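You operate a simulated robot arm through the tools that you are given. There is no shell and no other tool. Be economical: measure what you need, move in short steps, check, and stop when the job is done.

Carry out the task below with a simulated robot arm. There is one attempt and no reset: what you move stays moved.

TASK
Open the packing case lid.

It is judged by the outcome, as a careful person would: the job done as asked, and still so three seconds after it is handed in. It fails if anything else is knocked over, pushed out of place, dropped, spilled or broken.

THE ROBOT
A 7-joint arm with a two-finger parallel gripper, fixed in place. Base frame: the origin is at the foot of the arm, x ahead of it, y to its left, z up; the work surface is at about z = 15. Lengths are in mm, angles in rad, forces in N, time in s.
With the tool pointing down near the work surface it reaches from about 240 to 620 mm from the base axis. Its first joint turns from -1.152 to 1.152 rad. Payload 2.6 kg.
Tool frame: the origin (TCP) lies between the finger pads and is the grasp point; the fingertips stand 30 mm ahead of it; z points along the fingers, y is the line along which they close. The gripper opens to 94 mm. The fingers are 28 mm wide and 10 mm thick; the gripper's body (50 by 96 mm) begins 55 mm behind the TCP.
Orientation is that of the tool frame in the base frame, as a unit quaternion [x, y, z, w]. With the fingers straight down and closing along the base's y, the tool's x points along the base's -x, its y along +y and its z along -z.

THE INTERFACE
- The arm moves only by the tool jog_arm. Its argument "increments" is a list of rows, each an object of numbers (a shift or turn left out is 0, a gripper value left out holds the last): "tx", "ty", "tz": the shift along the base's x, y, z in units of 40 mm (1.0 is 40 mm); "ax", "ay", "az": the turn, a rotation vector about the base's x, y, z in units of 8 degrees (1.0 is 8 degrees); "claw": the finger opening in mm, from 0 to 94. In form: [{"tx": .., "ty": .., "tz": .., "ax": .., "ay": .., "az": .., "claw": ..}, ...]. A call has 1 to 12 rows; each row shifts and turns the commanded pose from where the row before left it. A call with a number of a shift or a turn outside -1 to 1 is refused whole. A row lasts 0.2 s, in which the tool goes at most 50 mm and 0.15 rad; a call with a longer step from one row to the next is refused whole, and so is a gripper value outside its range. A pose out of reach is approached as far as the arm can. The call stops where the force on the tool passes 40 N (or 10 N more than at its start, if that is more) or the arm is blocked; 0.2 s more then pass. The fingers move at their own pace (about 72 mm/s each) and stop on an object; they squeeze with about 21 N. The grip force told is the motor's: it shows also when the fingers shut on nothing. Time passes only in rows, and 0.2 s behind the last, so rows that do not move let the fingers close. It gives the time, the measured TCP pose, the force on the tool (base axes), the opening and the grip force at its end, in the units of the frame above (readings bear some noise), and new pictures: "views" is both (left out), scene, wrist or none.
- Cameras (640 x 400 px; columns grow to the right, rows downward): "scene" is fixed at [34.9, 423.8, 584.1]; the picture's right is [-0.79, -0.61, 0.00], its down [-0.24, 0.31, -0.92] and it looks along [0.56, -0.73, -0.39] (base axes); focal length 319 px, centre (320, 200). "wrist" rides on the gripper at [-37, 0, -58] in the tool frame; the picture's right is [0.00, -1.00, 0.00], its down [0.97, 0.00, -0.24] and it looks along [0.24, 0.00, 0.97] (tool axes); focal length 218 px, centre (320, 200).
- locate(camera, pixels): for up to 12 pixels [column, row] of the newest picture of that camera ("zoom" is the newest enlarged one), the place [x, y, z] in the base frame of the surface seen there, good to about 3 mm. No time passes.
- enlarge(camera, box): a new picture of the part [left, top, right, bottom] of that camera's present view, enlarged. No time passes.
- hand_in(): hands the job in; it is judged then, once.

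Work in short steps. Measure before you move; look again where a grasp or a placing could have gone wrong, and mend it. You have 60 turns and 120 pictures in all, the two below and enlarged ones among them. Open the gripper and draw the arm clear of the work before you hand the job in, unless the task says otherwise; then end with one line.

The tools are called after "Emit:" by a JSON object that holds its "op" and its "data". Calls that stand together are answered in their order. jog_arm: Moves the arm, as the interface text tells. Its arguments: {"type":"object","properties":{"increments":{"type":"array"},"views":{"type":"string","enum":["both","scene","wrist","none"]}},"required":["increments"]} The other tools are called the same way: locate (camera, pixels) gives the place of the surface under pixels of a picture; enlarge (camera, box) takes an enlarged picture of a part of a camera's view; hand_in () hands the job in.

At the start:

```text
t: 0.0
tool_pos: [295.5, 23.7, 435.4]
ee_rot: [0.0, 1.0, 0.001, 0.0]
ft_force: [0.7, 0.2, -0.2]
grip_width: 94.3
finger_force: 0.1
```

scene: 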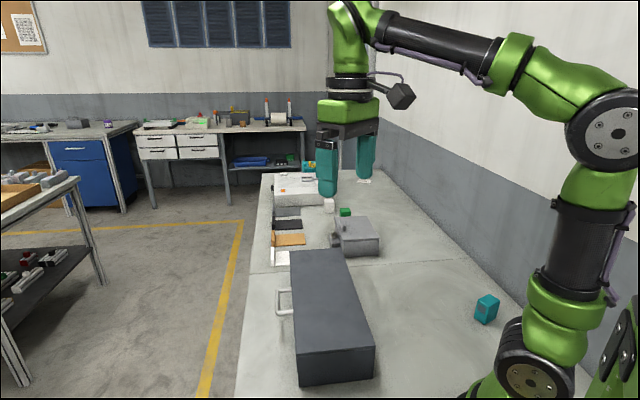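
wrist: 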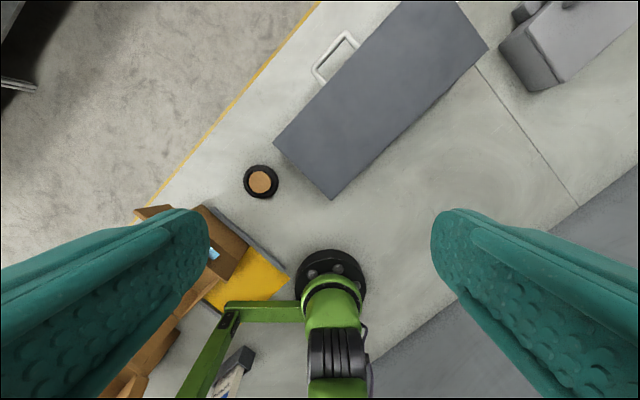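

The grey case with a white handle shows at scene (330,315) and wrist (380,95). I'll enlarge both views and measure its corners.

Emit:
{"op": "enlarge", "data": {"camera": "scene", "box": [230, 200, 430, 400]}}

Emit:
{"op": "enlarge", "data": {"camera": "wrist", "box": [220, 0, 540, 200]}}

Emit:
{"op": "locate", "data": {"camera": "scene", "pixels": [[291, 252], [340, 250], [373, 346], [299, 384], [300, 360], [278, 291], [279, 314], [291, 289], [293, 312], [374, 372], [486, 310], [355, 235]]}}

Emit:
{"op": "locate", "data": {"camera": "wrist", "pixels": [[276, 144], [332, 197], [486, 47], [347, 34], [316, 73], [355, 46], [322, 82], [260, 181], [400, 90], [330, 55]]}}

```text
2.00 times, centred on (330, 300) of scene
```

zoom: 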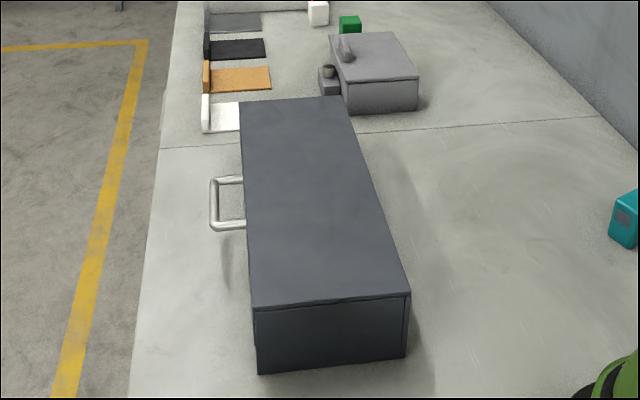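

```text
2.00 times, centred on (380, 100) of wrist
```

zoom: 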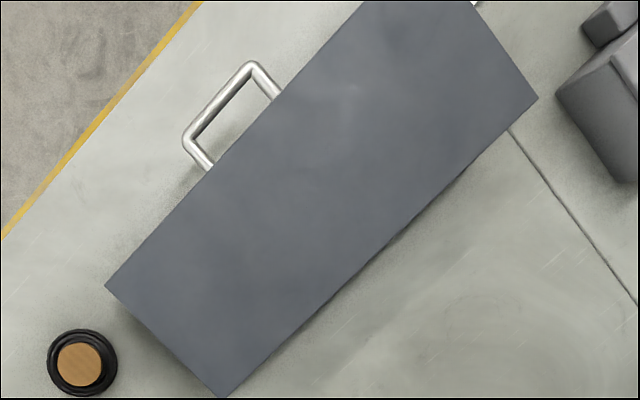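

```text
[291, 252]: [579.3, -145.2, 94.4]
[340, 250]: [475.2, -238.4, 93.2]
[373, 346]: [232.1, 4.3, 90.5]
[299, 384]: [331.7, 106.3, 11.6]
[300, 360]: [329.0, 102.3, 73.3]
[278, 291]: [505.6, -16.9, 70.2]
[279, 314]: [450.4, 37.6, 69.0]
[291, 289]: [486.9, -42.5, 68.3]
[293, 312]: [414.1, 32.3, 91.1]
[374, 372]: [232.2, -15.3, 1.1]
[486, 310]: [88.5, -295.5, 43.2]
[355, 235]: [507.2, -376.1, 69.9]
```

```text
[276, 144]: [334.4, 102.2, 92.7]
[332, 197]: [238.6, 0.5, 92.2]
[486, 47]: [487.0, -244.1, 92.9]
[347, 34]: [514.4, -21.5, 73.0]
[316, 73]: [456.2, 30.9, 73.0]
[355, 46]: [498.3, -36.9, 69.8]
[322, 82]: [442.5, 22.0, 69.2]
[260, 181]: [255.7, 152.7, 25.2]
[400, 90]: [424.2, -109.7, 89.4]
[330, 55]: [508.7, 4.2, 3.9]
```

The case is turned about 45° on the bench. Its far (+x+y) side carries the handle bar at about (485,5,72), so the hinge is probably on the near side. I'll go above the handle with the fingers turned to close across the bar, and look for latches.

Emit:
{"op": "jog_arm", "data": {"increments": [{"tx": 0.79, "ty": -0.08, "tz": -0.7, "az": -0.94}, {"tx": 0.79, "ty": -0.08, "tz": -0.7, "az": -0.94}, {"tx": 0.79, "ty": -0.08, "tz": -0.7, "az": -0.94}, {"tx": 0.79, "ty": -0.08, "tz": -0.7, "az": -0.94}, {"tx": 0.79, "ty": -0.08, "tz": -0.7, "az": -0.94}, {"tx": 0.79, "ty": -0.08, "tz": -0.7, "az": -0.94}, {}, {}]}}

```text
t: 1.8
tool_pos: [483.3, 5.8, 267.3]
ee_rot: [0.384, 0.923, 0.001, 0.0]
ft_force: [-1.0, -0.9, 0.1]
grip_width: 93.9
finger_force: 0.0
```

scene: 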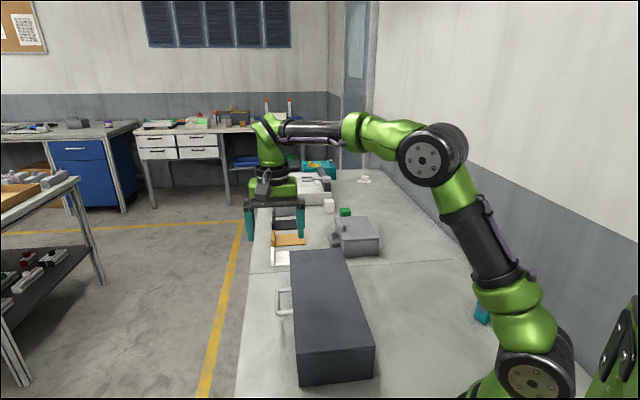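
wrist: 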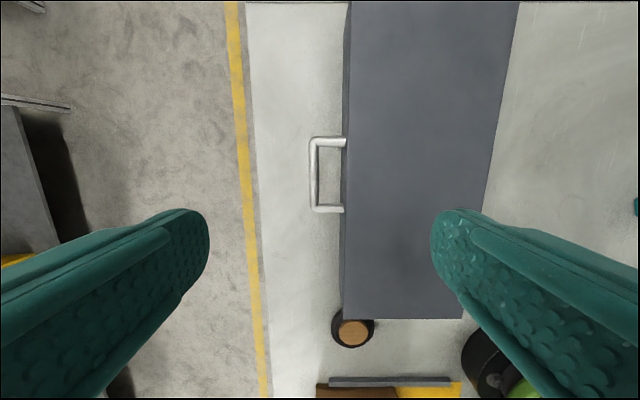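

No latch shows on the lid top. I'll enlarge the handle region in the wrist view and measure the bar at wrist (314,140)–(317,208).

Emit:
{"op": "enlarge", "data": {"camera": "wrist", "box": [260, 110, 420, 210]}}

Emit:
{"op": "locate", "data": {"camera": "wrist", "pixels": [[313, 150], [314, 175], [315, 200], [335, 142], [335, 209], [345, 175], [352, 175], [343, 300], [349, 312], [515, 60], [485, 200], [342, 160]]}}

```text
4.00 times, centred on (340, 160) of wrist
```

zoom: 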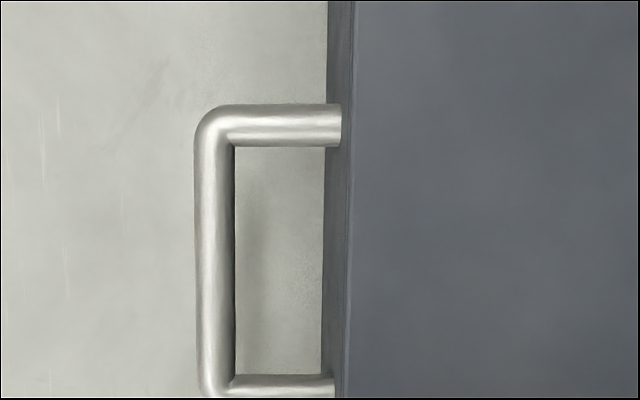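

```text
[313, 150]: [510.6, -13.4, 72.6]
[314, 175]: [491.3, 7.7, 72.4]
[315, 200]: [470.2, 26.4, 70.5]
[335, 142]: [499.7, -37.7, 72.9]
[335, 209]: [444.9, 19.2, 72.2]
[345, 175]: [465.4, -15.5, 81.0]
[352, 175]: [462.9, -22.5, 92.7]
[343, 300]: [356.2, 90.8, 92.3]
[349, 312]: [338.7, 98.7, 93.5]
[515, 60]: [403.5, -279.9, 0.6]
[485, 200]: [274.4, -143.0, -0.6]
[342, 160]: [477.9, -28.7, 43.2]
```

The bar's centre is about (489.6, 8.1, 68) and it runs along the case edge. There is a gap of about 36 mm between bar and case. I'll narrow the opening to 40 mm and come down to just above the bar.

Emit:
{"op": "jog_arm", "data": {"increments": [{"tx": 0.11, "ty": 0.09, "tz": -0.7, "claw": 40}, {"tz": -0.9}, {"tz": -0.9}, {"tz": -0.9}, {"tz": -0.2}, {}]}}

```text
t: 3.2
tool_pos: [487.2, 9.8, 123.7]
ee_rot: [0.383, 0.924, 0.0, 0.0]
ft_force: [-0.5, 0.2, -0.1]
grip_width: 39.8
finger_force: 0.2
```

scene: 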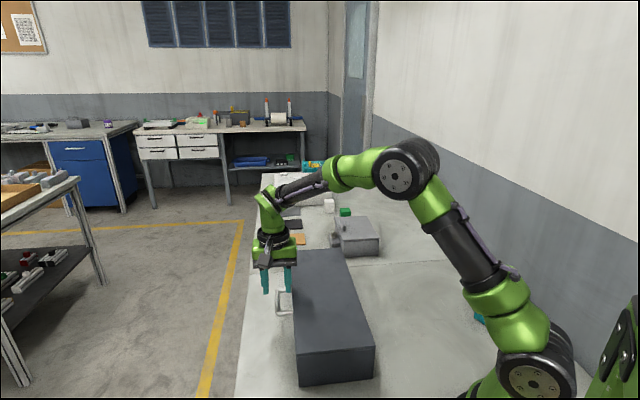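
wrist: 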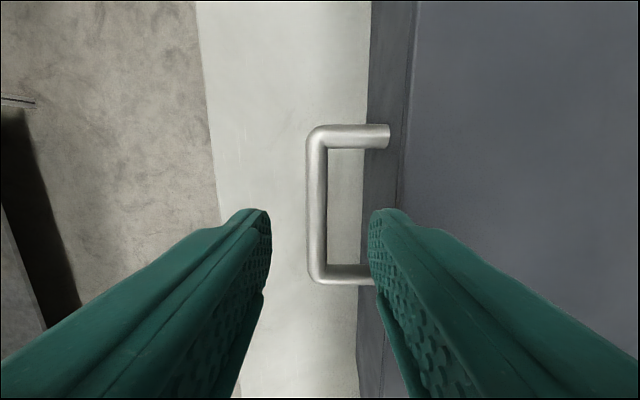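

The bar at column 317 sits midway between the fingers. A seam shows near the top edge at wrist (405,130), so I'll enlarge it to see whether the handle belongs to the lid.

Emit:
{"op": "enlarge", "data": {"camera": "wrist", "box": [340, 60, 500, 160]}}

Emit:
{"op": "enlarge", "data": {"camera": "scene", "box": [280, 330, 392, 400]}}

Emit:
{"op": "locate", "data": {"camera": "wrist", "pixels": [[369, 100], [385, 110], [400, 110], [408, 110], [413, 110], [420, 110], [389, 135], [375, 60], [362, 175]]}}

```text
4.00 times, centred on (420, 110) of wrist
```

zoom: 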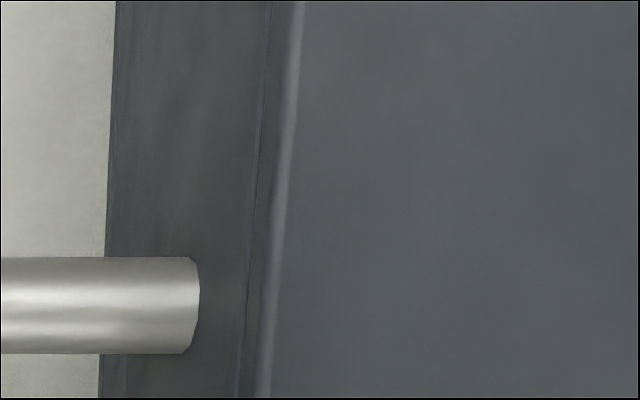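

```text
5.71 times, centred on (336, 365) of scene
```

zoom: 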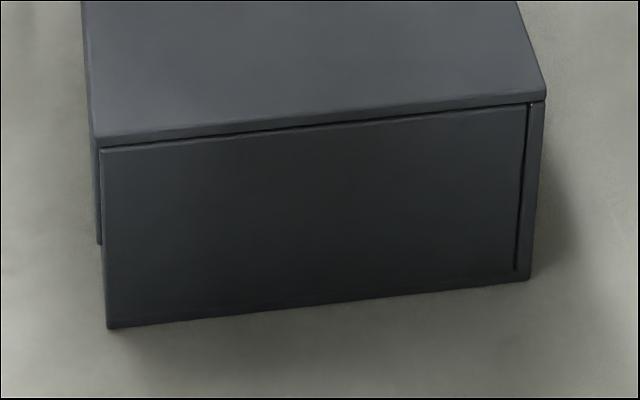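

```text
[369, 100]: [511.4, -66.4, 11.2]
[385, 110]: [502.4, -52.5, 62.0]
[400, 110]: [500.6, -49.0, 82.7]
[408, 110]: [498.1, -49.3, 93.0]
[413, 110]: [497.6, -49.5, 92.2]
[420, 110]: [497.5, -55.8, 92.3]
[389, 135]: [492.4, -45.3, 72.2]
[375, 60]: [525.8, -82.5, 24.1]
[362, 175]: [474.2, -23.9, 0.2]
```

The front skirt with the handle stops short of the bottom, so it looks like part of the lid, hinged along the near side. I'll shift 5 mm along the bar to centre, lower until the fingers straddle it, and close.

Emit:
{"op": "jog_arm", "data": {"increments": [{"tx": 0.09, "ty": -0.09}, {"tz": -0.6}, {"tz": -0.6}, {}, {"claw": 0}, {}, {}]}}

```text
t: 4.8
tool_pos: [493.2, 5.0, 76.6]
ee_rot: [0.383, 0.924, 0.0, 0.0]
ft_force: [3.7, 0.1, -1.7]
grip_width: 11.5
finger_force: 45.2
```

scene: 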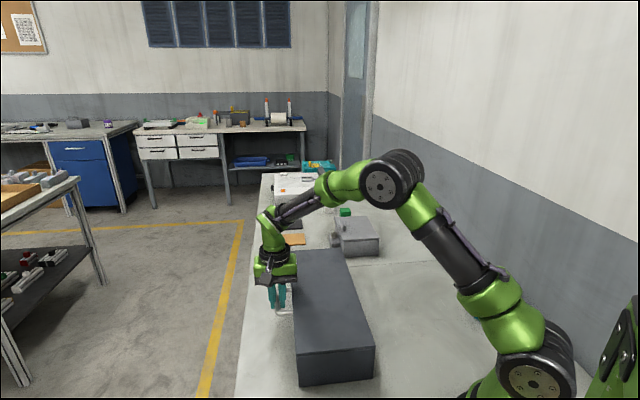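
wrist: 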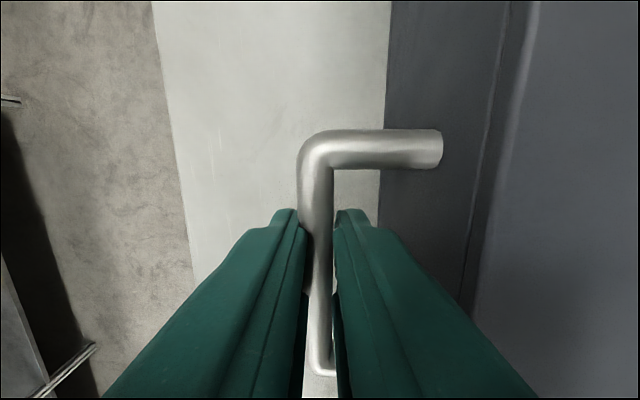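

The bar is held (opening 11.5 mm, force 45). With the hinge guessed at n≈172, z≈88, I'll lift along a 12° arc, turning the tool with the lid, and check the forces.

Emit:
{"op": "jog_arm", "data": {"increments": [{"tx": 0.007, "ty": 0.007, "tz": 0.315, "ax": 0.354, "ay": -0.354}, {"tx": -0.009, "ty": -0.009, "tz": 0.315, "ax": 0.354, "ay": -0.354}, {"tx": -0.023, "ty": -0.023, "tz": 0.3125, "ax": 0.354, "ay": -0.354}, {}]}}

```text
t: 5.8
tool_pos: [490.0, 2.8, 114.8]
ee_rot: [0.382, 0.918, 0.096, 0.04]
ft_force: [3.3, -7.2, -0.6]
grip_width: 11.3
finger_force: 45.3
```

scene: 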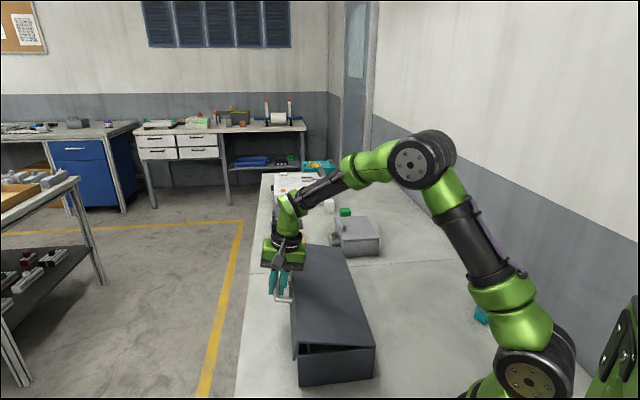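
wrist: 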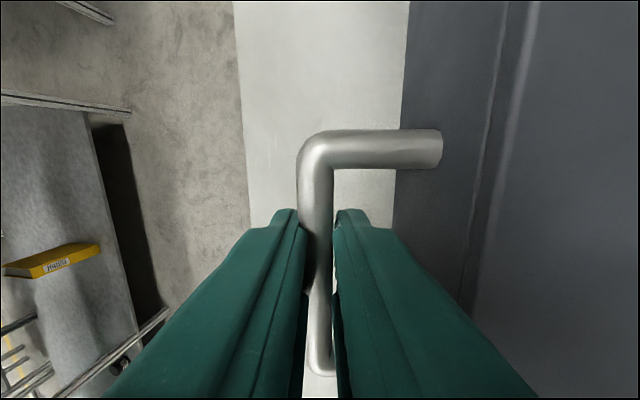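

The lid is lifting with only small forces, so the hinge guess is good. I'll continue the arc to 44°.

Emit:
{"op": "jog_arm", "data": {"increments": [{"tx": -0.04, "ty": -0.04, "tz": 0.31, "ax": 0.354, "ay": -0.354}, {"tx": -0.054, "ty": -0.054, "tz": 0.305, "ax": 0.354, "ay": -0.354}, {"tx": -0.069, "ty": -0.069, "tz": 0.299, "ax": 0.354, "ay": -0.354}, {"tx": -0.084, "ty": -0.084, "tz": 0.291, "ax": 0.354, "ay": -0.354}, {"tx": -0.098, "ty": -0.098, "tz": 0.283, "ax": 0.354, "ay": -0.354}, {"tx": -0.112, "ty": -0.112, "tz": 0.272, "ax": 0.354, "ay": -0.354}, {"tx": -0.125, "ty": -0.125, "tz": 0.26, "ax": 0.354, "ay": -0.354}, {"tx": -0.138, "ty": -0.138, "tz": 0.248, "ax": 0.354, "ay": -0.354}, {}]}}

```text
t: 7.8
tool_pos: [462.3, -23.4, 203.4]
ee_rot: [0.356, 0.856, 0.347, 0.143]
ft_force: [-3.9, -1.8, -3.9]
grip_width: 11.5
finger_force: 45.2
```

scene: 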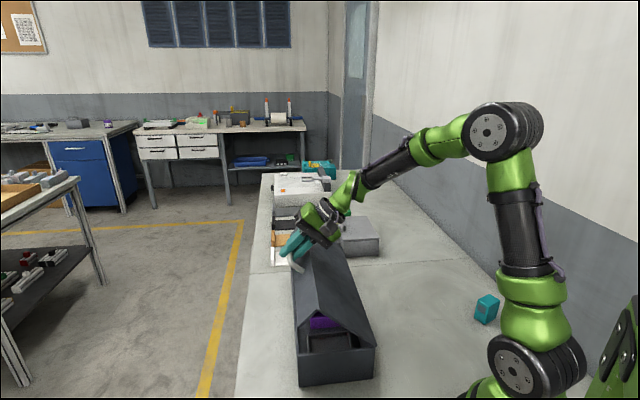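
wrist: 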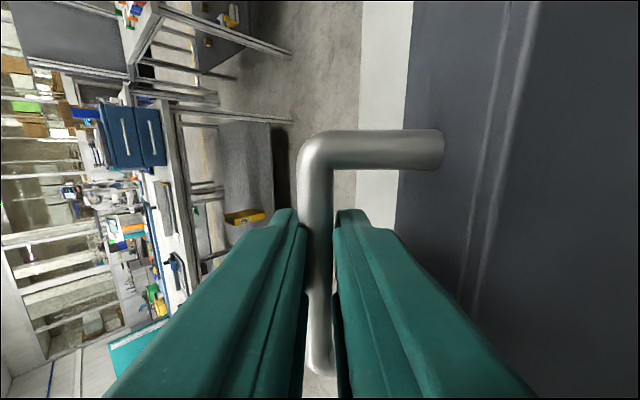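

Tracking well at 44°, with the inside of the case visible. I'll continue to 76°.

Emit:
{"op": "jog_arm", "data": {"increments": [{"tx": -0.15, "ty": -0.15, "tz": 0.233, "ax": 0.354, "ay": -0.354}, {"tx": -0.161, "ty": -0.161, "tz": 0.218, "ax": 0.354, "ay": -0.354}, {"tx": -0.171, "ty": -0.171, "tz": 0.202, "ax": 0.354, "ay": -0.354}, {"tx": -0.181, "ty": -0.181, "tz": 0.184, "ax": 0.354, "ay": -0.354}, {"tx": -0.189, "ty": -0.189, "tz": 0.166, "ax": 0.354, "ay": -0.354}, {"tx": -0.197, "ty": -0.197, "tz": 0.147, "ax": 0.354, "ay": -0.354}, {"tx": -0.204, "ty": -0.204, "tz": 0.127, "ax": 0.354, "ay": -0.354}, {"tx": -0.21, "ty": -0.21, "tz": 0.107, "ax": 0.354, "ay": -0.354}, {}]}}

```text
t: 9.8
tool_pos: [402.7, -82.7, 261.6]
ee_rot: [0.3, 0.726, 0.571, 0.237]
ft_force: [7.4, 6.1, 23.6]
grip_width: 11.6
finger_force: 45.0
```

scene: 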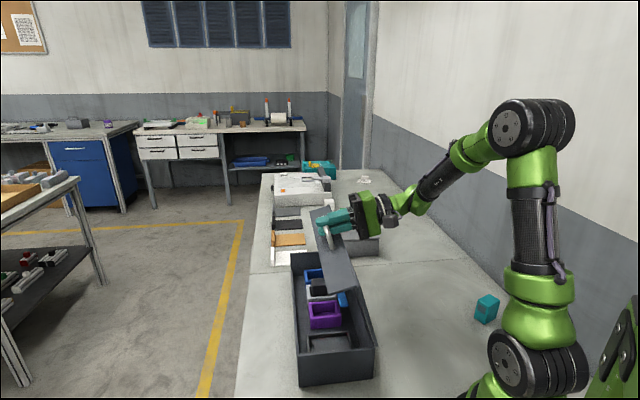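
wrist: 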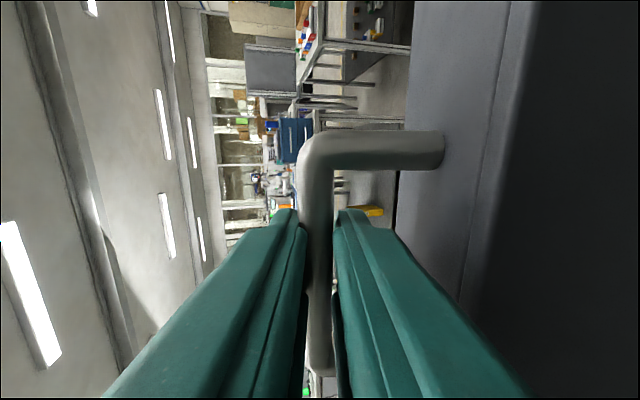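

About 25 N acts almost purely along the lid's radius, outward, and the measured path is slightly outside my arc. There is no opposing tangential force, so the lid isn't on a stop. I'll widen the radius by 2–3 mm and go on to 92°.

Emit:
{"op": "jog_arm", "data": {"increments": [{"tx": -0.21, "ty": -0.21, "tz": 0.105, "ax": 0.354, "ay": -0.354}, {"tx": -0.216, "ty": -0.216, "tz": 0.083, "ax": 0.354, "ay": -0.354}, {"tx": -0.221, "ty": -0.221, "tz": 0.07, "ax": 0.354, "ay": -0.354}, {"tx": -0.226, "ty": -0.226, "tz": 0.02, "ax": 0.354, "ay": -0.354}, {}]}}

```text
t: 11.0
tool_pos: [368.2, -118.0, 271.6]
ee_rot: [0.267, 0.639, 0.667, 0.275]
ft_force: [-8.1, 11.9, 29.5]
grip_width: 11.2
finger_force: 44.9
```

scene: 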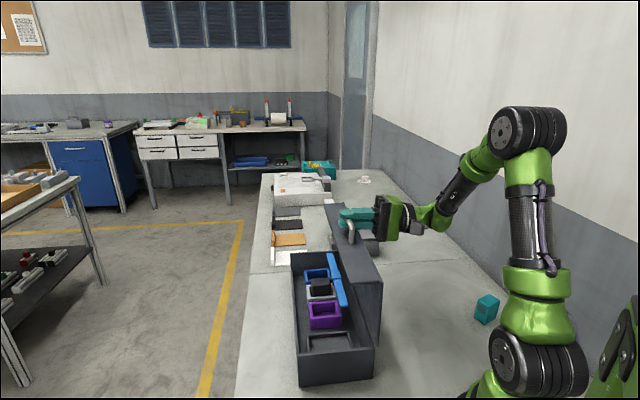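
wrist: 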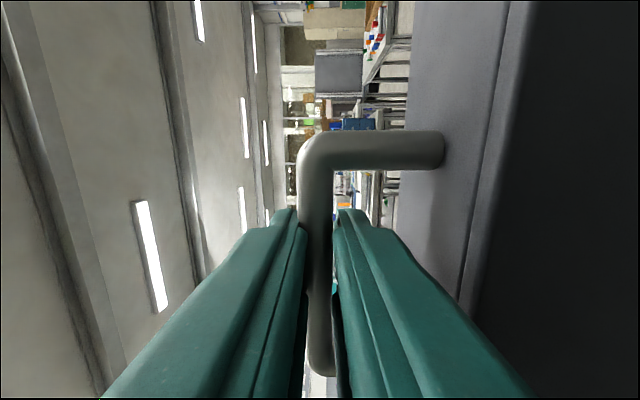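

The lid is at about vertical. There's still about 30 N upward on the tool, so I'll raise 3 mm to relieve it and read again.

Emit:
{"op": "jog_arm", "data": {"increments": [{"tz": 0.075}, {}], "views": "none"}}

```text
t: 11.6
tool_pos: [368.5, -118.1, 271.1]
ee_rot: [0.267, 0.642, 0.664, 0.274]
ft_force: [-2.2, 2.5, 1.1]
grip_width: 11.4
finger_force: 44.8
```

Forces are down to about 2 N. I'll carry the lid past vertical to 104°.

Emit:
{"op": "jog_arm", "data": {"increments": [{"tx": -0.226, "ty": -0.226, "ax": 0.354, "ay": -0.354}, {"tx": -0.23, "ty": -0.23, "tz": -0.025, "ax": 0.354, "ay": -0.354}, {"tx": -0.226, "ty": -0.226, "tz": -0.045, "ax": 0.354, "ay": -0.354}, {}]}}

```text
t: 12.6
tool_pos: [342.6, -144.5, 270.6]
ee_rot: [0.235, 0.569, 0.729, 0.301]
ft_force: [2.6, -2.0, -10.7]
grip_width: 11.5
finger_force: 45.1
```

scene: 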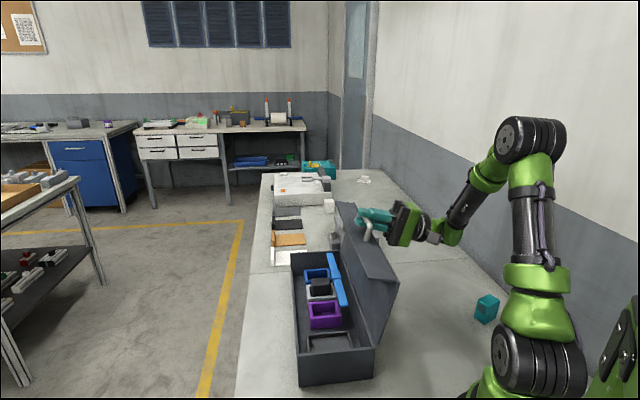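
wrist: 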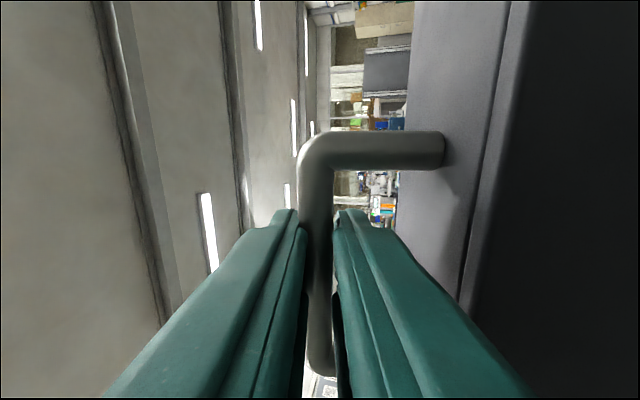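

At 104° the lid is past vertical with small forces. I'll go 8° further with a slightly smaller radius, watching for a stop.

Emit:
{"op": "jog_arm", "data": {"increments": [{"tx": -0.216, "ty": -0.216, "tz": -0.118, "ax": 0.354, "ay": -0.354}, {"tx": -0.219, "ty": -0.219, "tz": -0.09, "ax": 0.354, "ay": -0.354}, {}]}}

```text
t: 13.4
tool_pos: [324.0, -162.1, 263.5]
ee_rot: [0.212, 0.516, 0.768, 0.315]
ft_force: [14.9, 22.1, 16.2]
grip_width: 11.7
finger_force: 44.8
```

scene: 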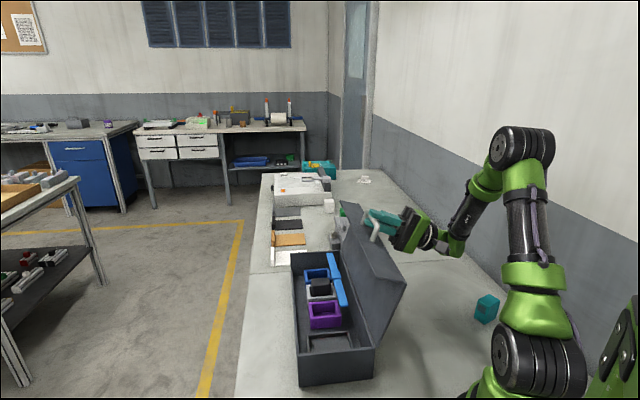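
wrist: 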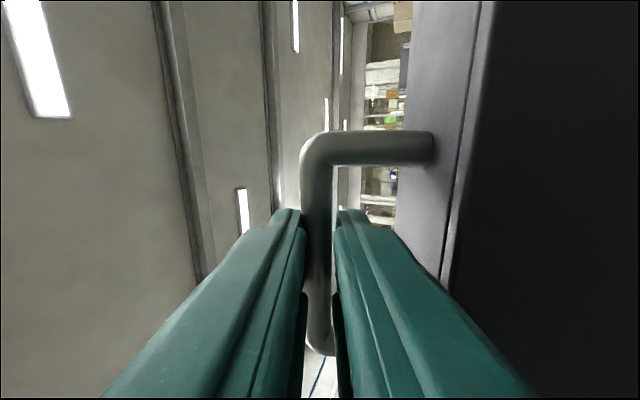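

About 26 N now opposes opening, so the hinge stop is reached near 108–110°. I'll back off a few mm to unload, then open the fingers to 40 mm.

Emit:
{"op": "jog_arm", "data": {"increments": [{"tx": 0.1, "ty": 0.1, "tz": 0.06, "ax": -0.15, "ay": 0.15}, {}, {"claw": 40}, {}, {}, {}]}}

```text
t: 14.8
tool_pos: [328.7, -159.7, 265.5]
ee_rot: [0.219, 0.527, 0.758, 0.315]
ft_force: [2.2, -6.6, 9.8]
grip_width: 34.6
finger_force: 0.0
```

scene: 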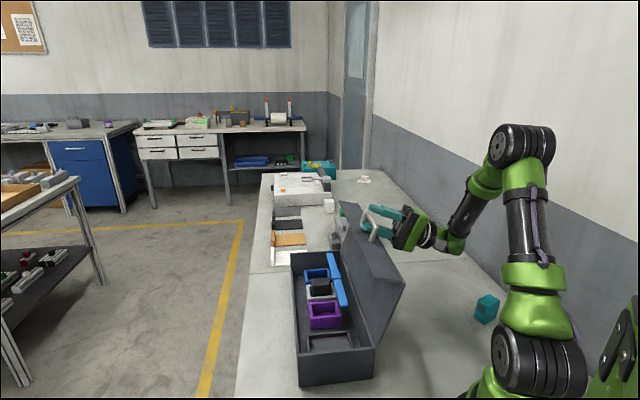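
wrist: 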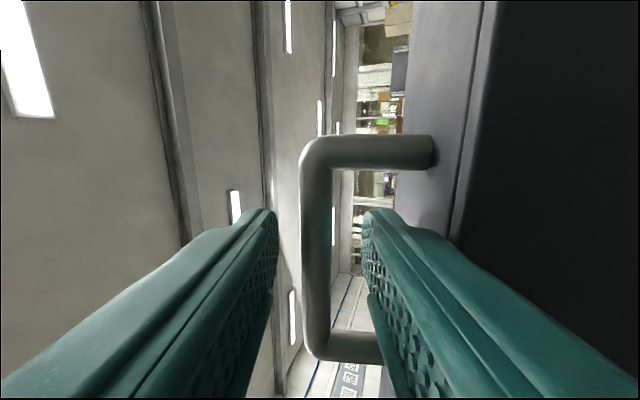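

The bar is free between the pads. The opening reads 34.6 mm and some force remains, so I'll wait briefly and read again before withdrawing.

Emit:
{"op": "jog_arm", "data": {"increments": [{}, {}], "views": "none"}}

Emit:
{"op": "enlarge", "data": {"camera": "scene", "box": [320, 180, 448, 260]}}

```text
t: 15.4
tool_pos: [328.9, -159.6, 264.6]
ee_rot: [0.219, 0.527, 0.759, 0.314]
ft_force: [1.5, -6.6, 9.9]
grip_width: 33.7
finger_force: 0.1
```

```text
5.00 times, centred on (384, 220) of scene
```

zoom: 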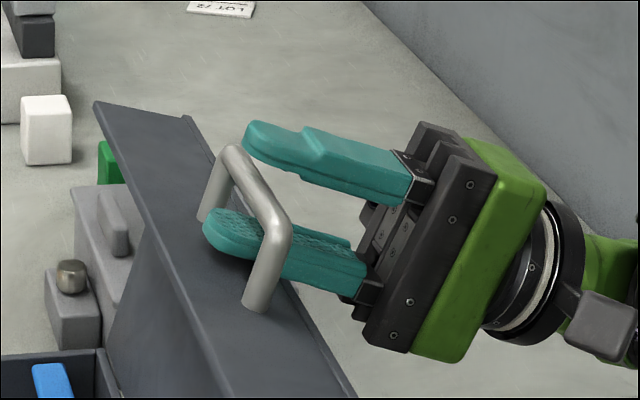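

The lower finger may be lightly touching the skirt face. I'll narrow to 26 mm to free it, then withdraw along the finger axis.

Emit:
{"op": "jog_arm", "data": {"increments": [{"claw": 26}, {}, {}], "views": "none"}}

```text
t: 16.2
tool_pos: [328.2, -159.0, 264.8]
ee_rot: [0.218, 0.526, 0.76, 0.313]
ft_force: [-1.2, 0.4, 1.0]
grip_width: 26.0
finger_force: 0.1
```

The force is now about zero. I'll withdraw 60 mm along the finger axis.

Emit:
{"op": "jog_arm", "data": {"increments": [{"tx": -0.165, "ty": -0.165, "tz": -0.086}, {"tx": -0.165, "ty": -0.165, "tz": -0.086}, {"tx": -0.331, "ty": -0.331, "tz": -0.172}, {"tx": -0.331, "ty": -0.331, "tz": -0.172}, {}]}}

```text
t: 17.4
tool_pos: [288.0, -198.1, 243.7]
ee_rot: [0.219, 0.526, 0.76, 0.313]
ft_force: [-0.3, 0.7, 0.4]
grip_width: 25.8
finger_force: 0.1
```

scene: 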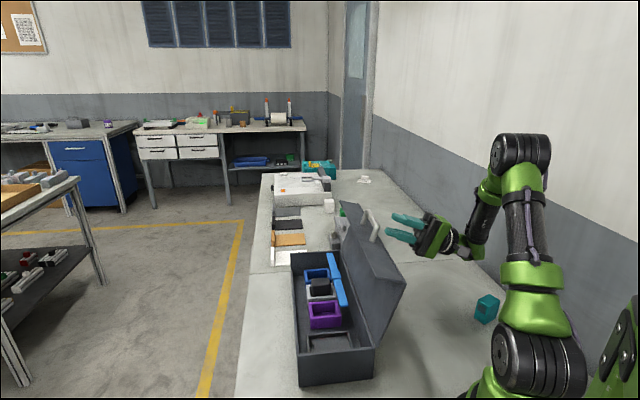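
wrist: 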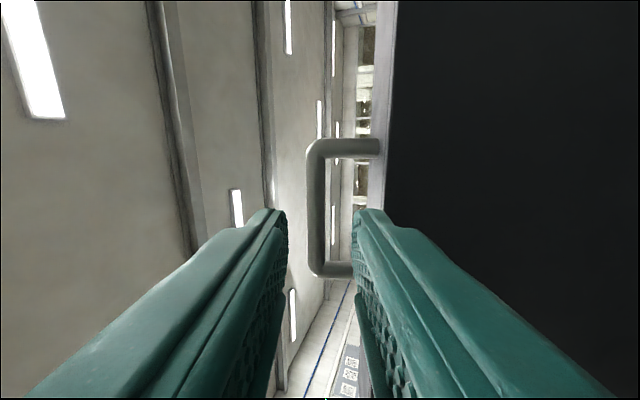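

The fingers are out and the lid stays open. I'll draw further clear, moving up and slightly back, and open the gripper.

Emit:
{"op": "jog_arm", "data": {"increments": [{"tx": -0.3, "ty": -0.3, "tz": 0.3}, {"tz": 0.8}, {"tz": 0.8}, {"tz": 0.8, "claw": 80}, {}, {}, {}]}}

```text
t: 19.0
tool_pos: [293.0, -200.6, 350.4]
ee_rot: [0.219, 0.528, 0.758, 0.313]
ft_force: [0.0, 0.3, -0.9]
grip_width: 80.0
finger_force: 0.1
out of reach, approached as far as the arm can: row 1, 3
```

scene: 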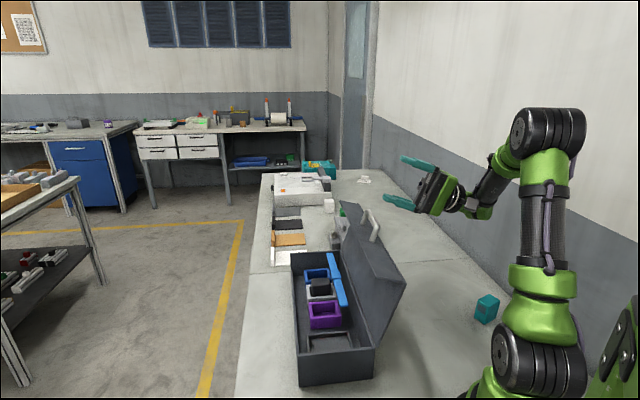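
wrist: 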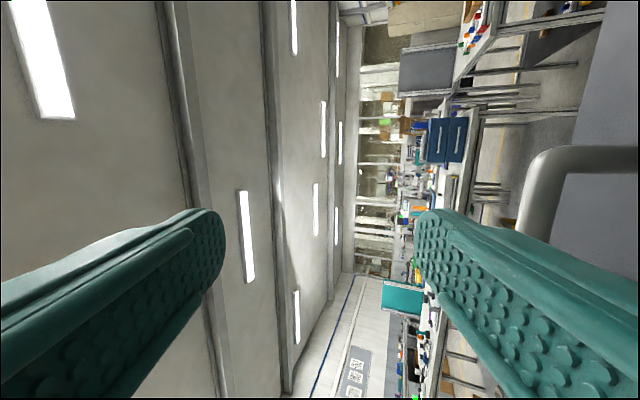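

The lid stands open and steady past vertical, the case corner is still at scene (299,384), and the arm is clear. I'm handing in.

Emit:
{"op": "hand_in", "data": {}}

```text
The job is handed in.
```

The packing case lid is open, resting at its hinge stop (about 110°). The case hasn't moved, the pictures show nothing else disturbed, and the arm is clear with its gripper open.
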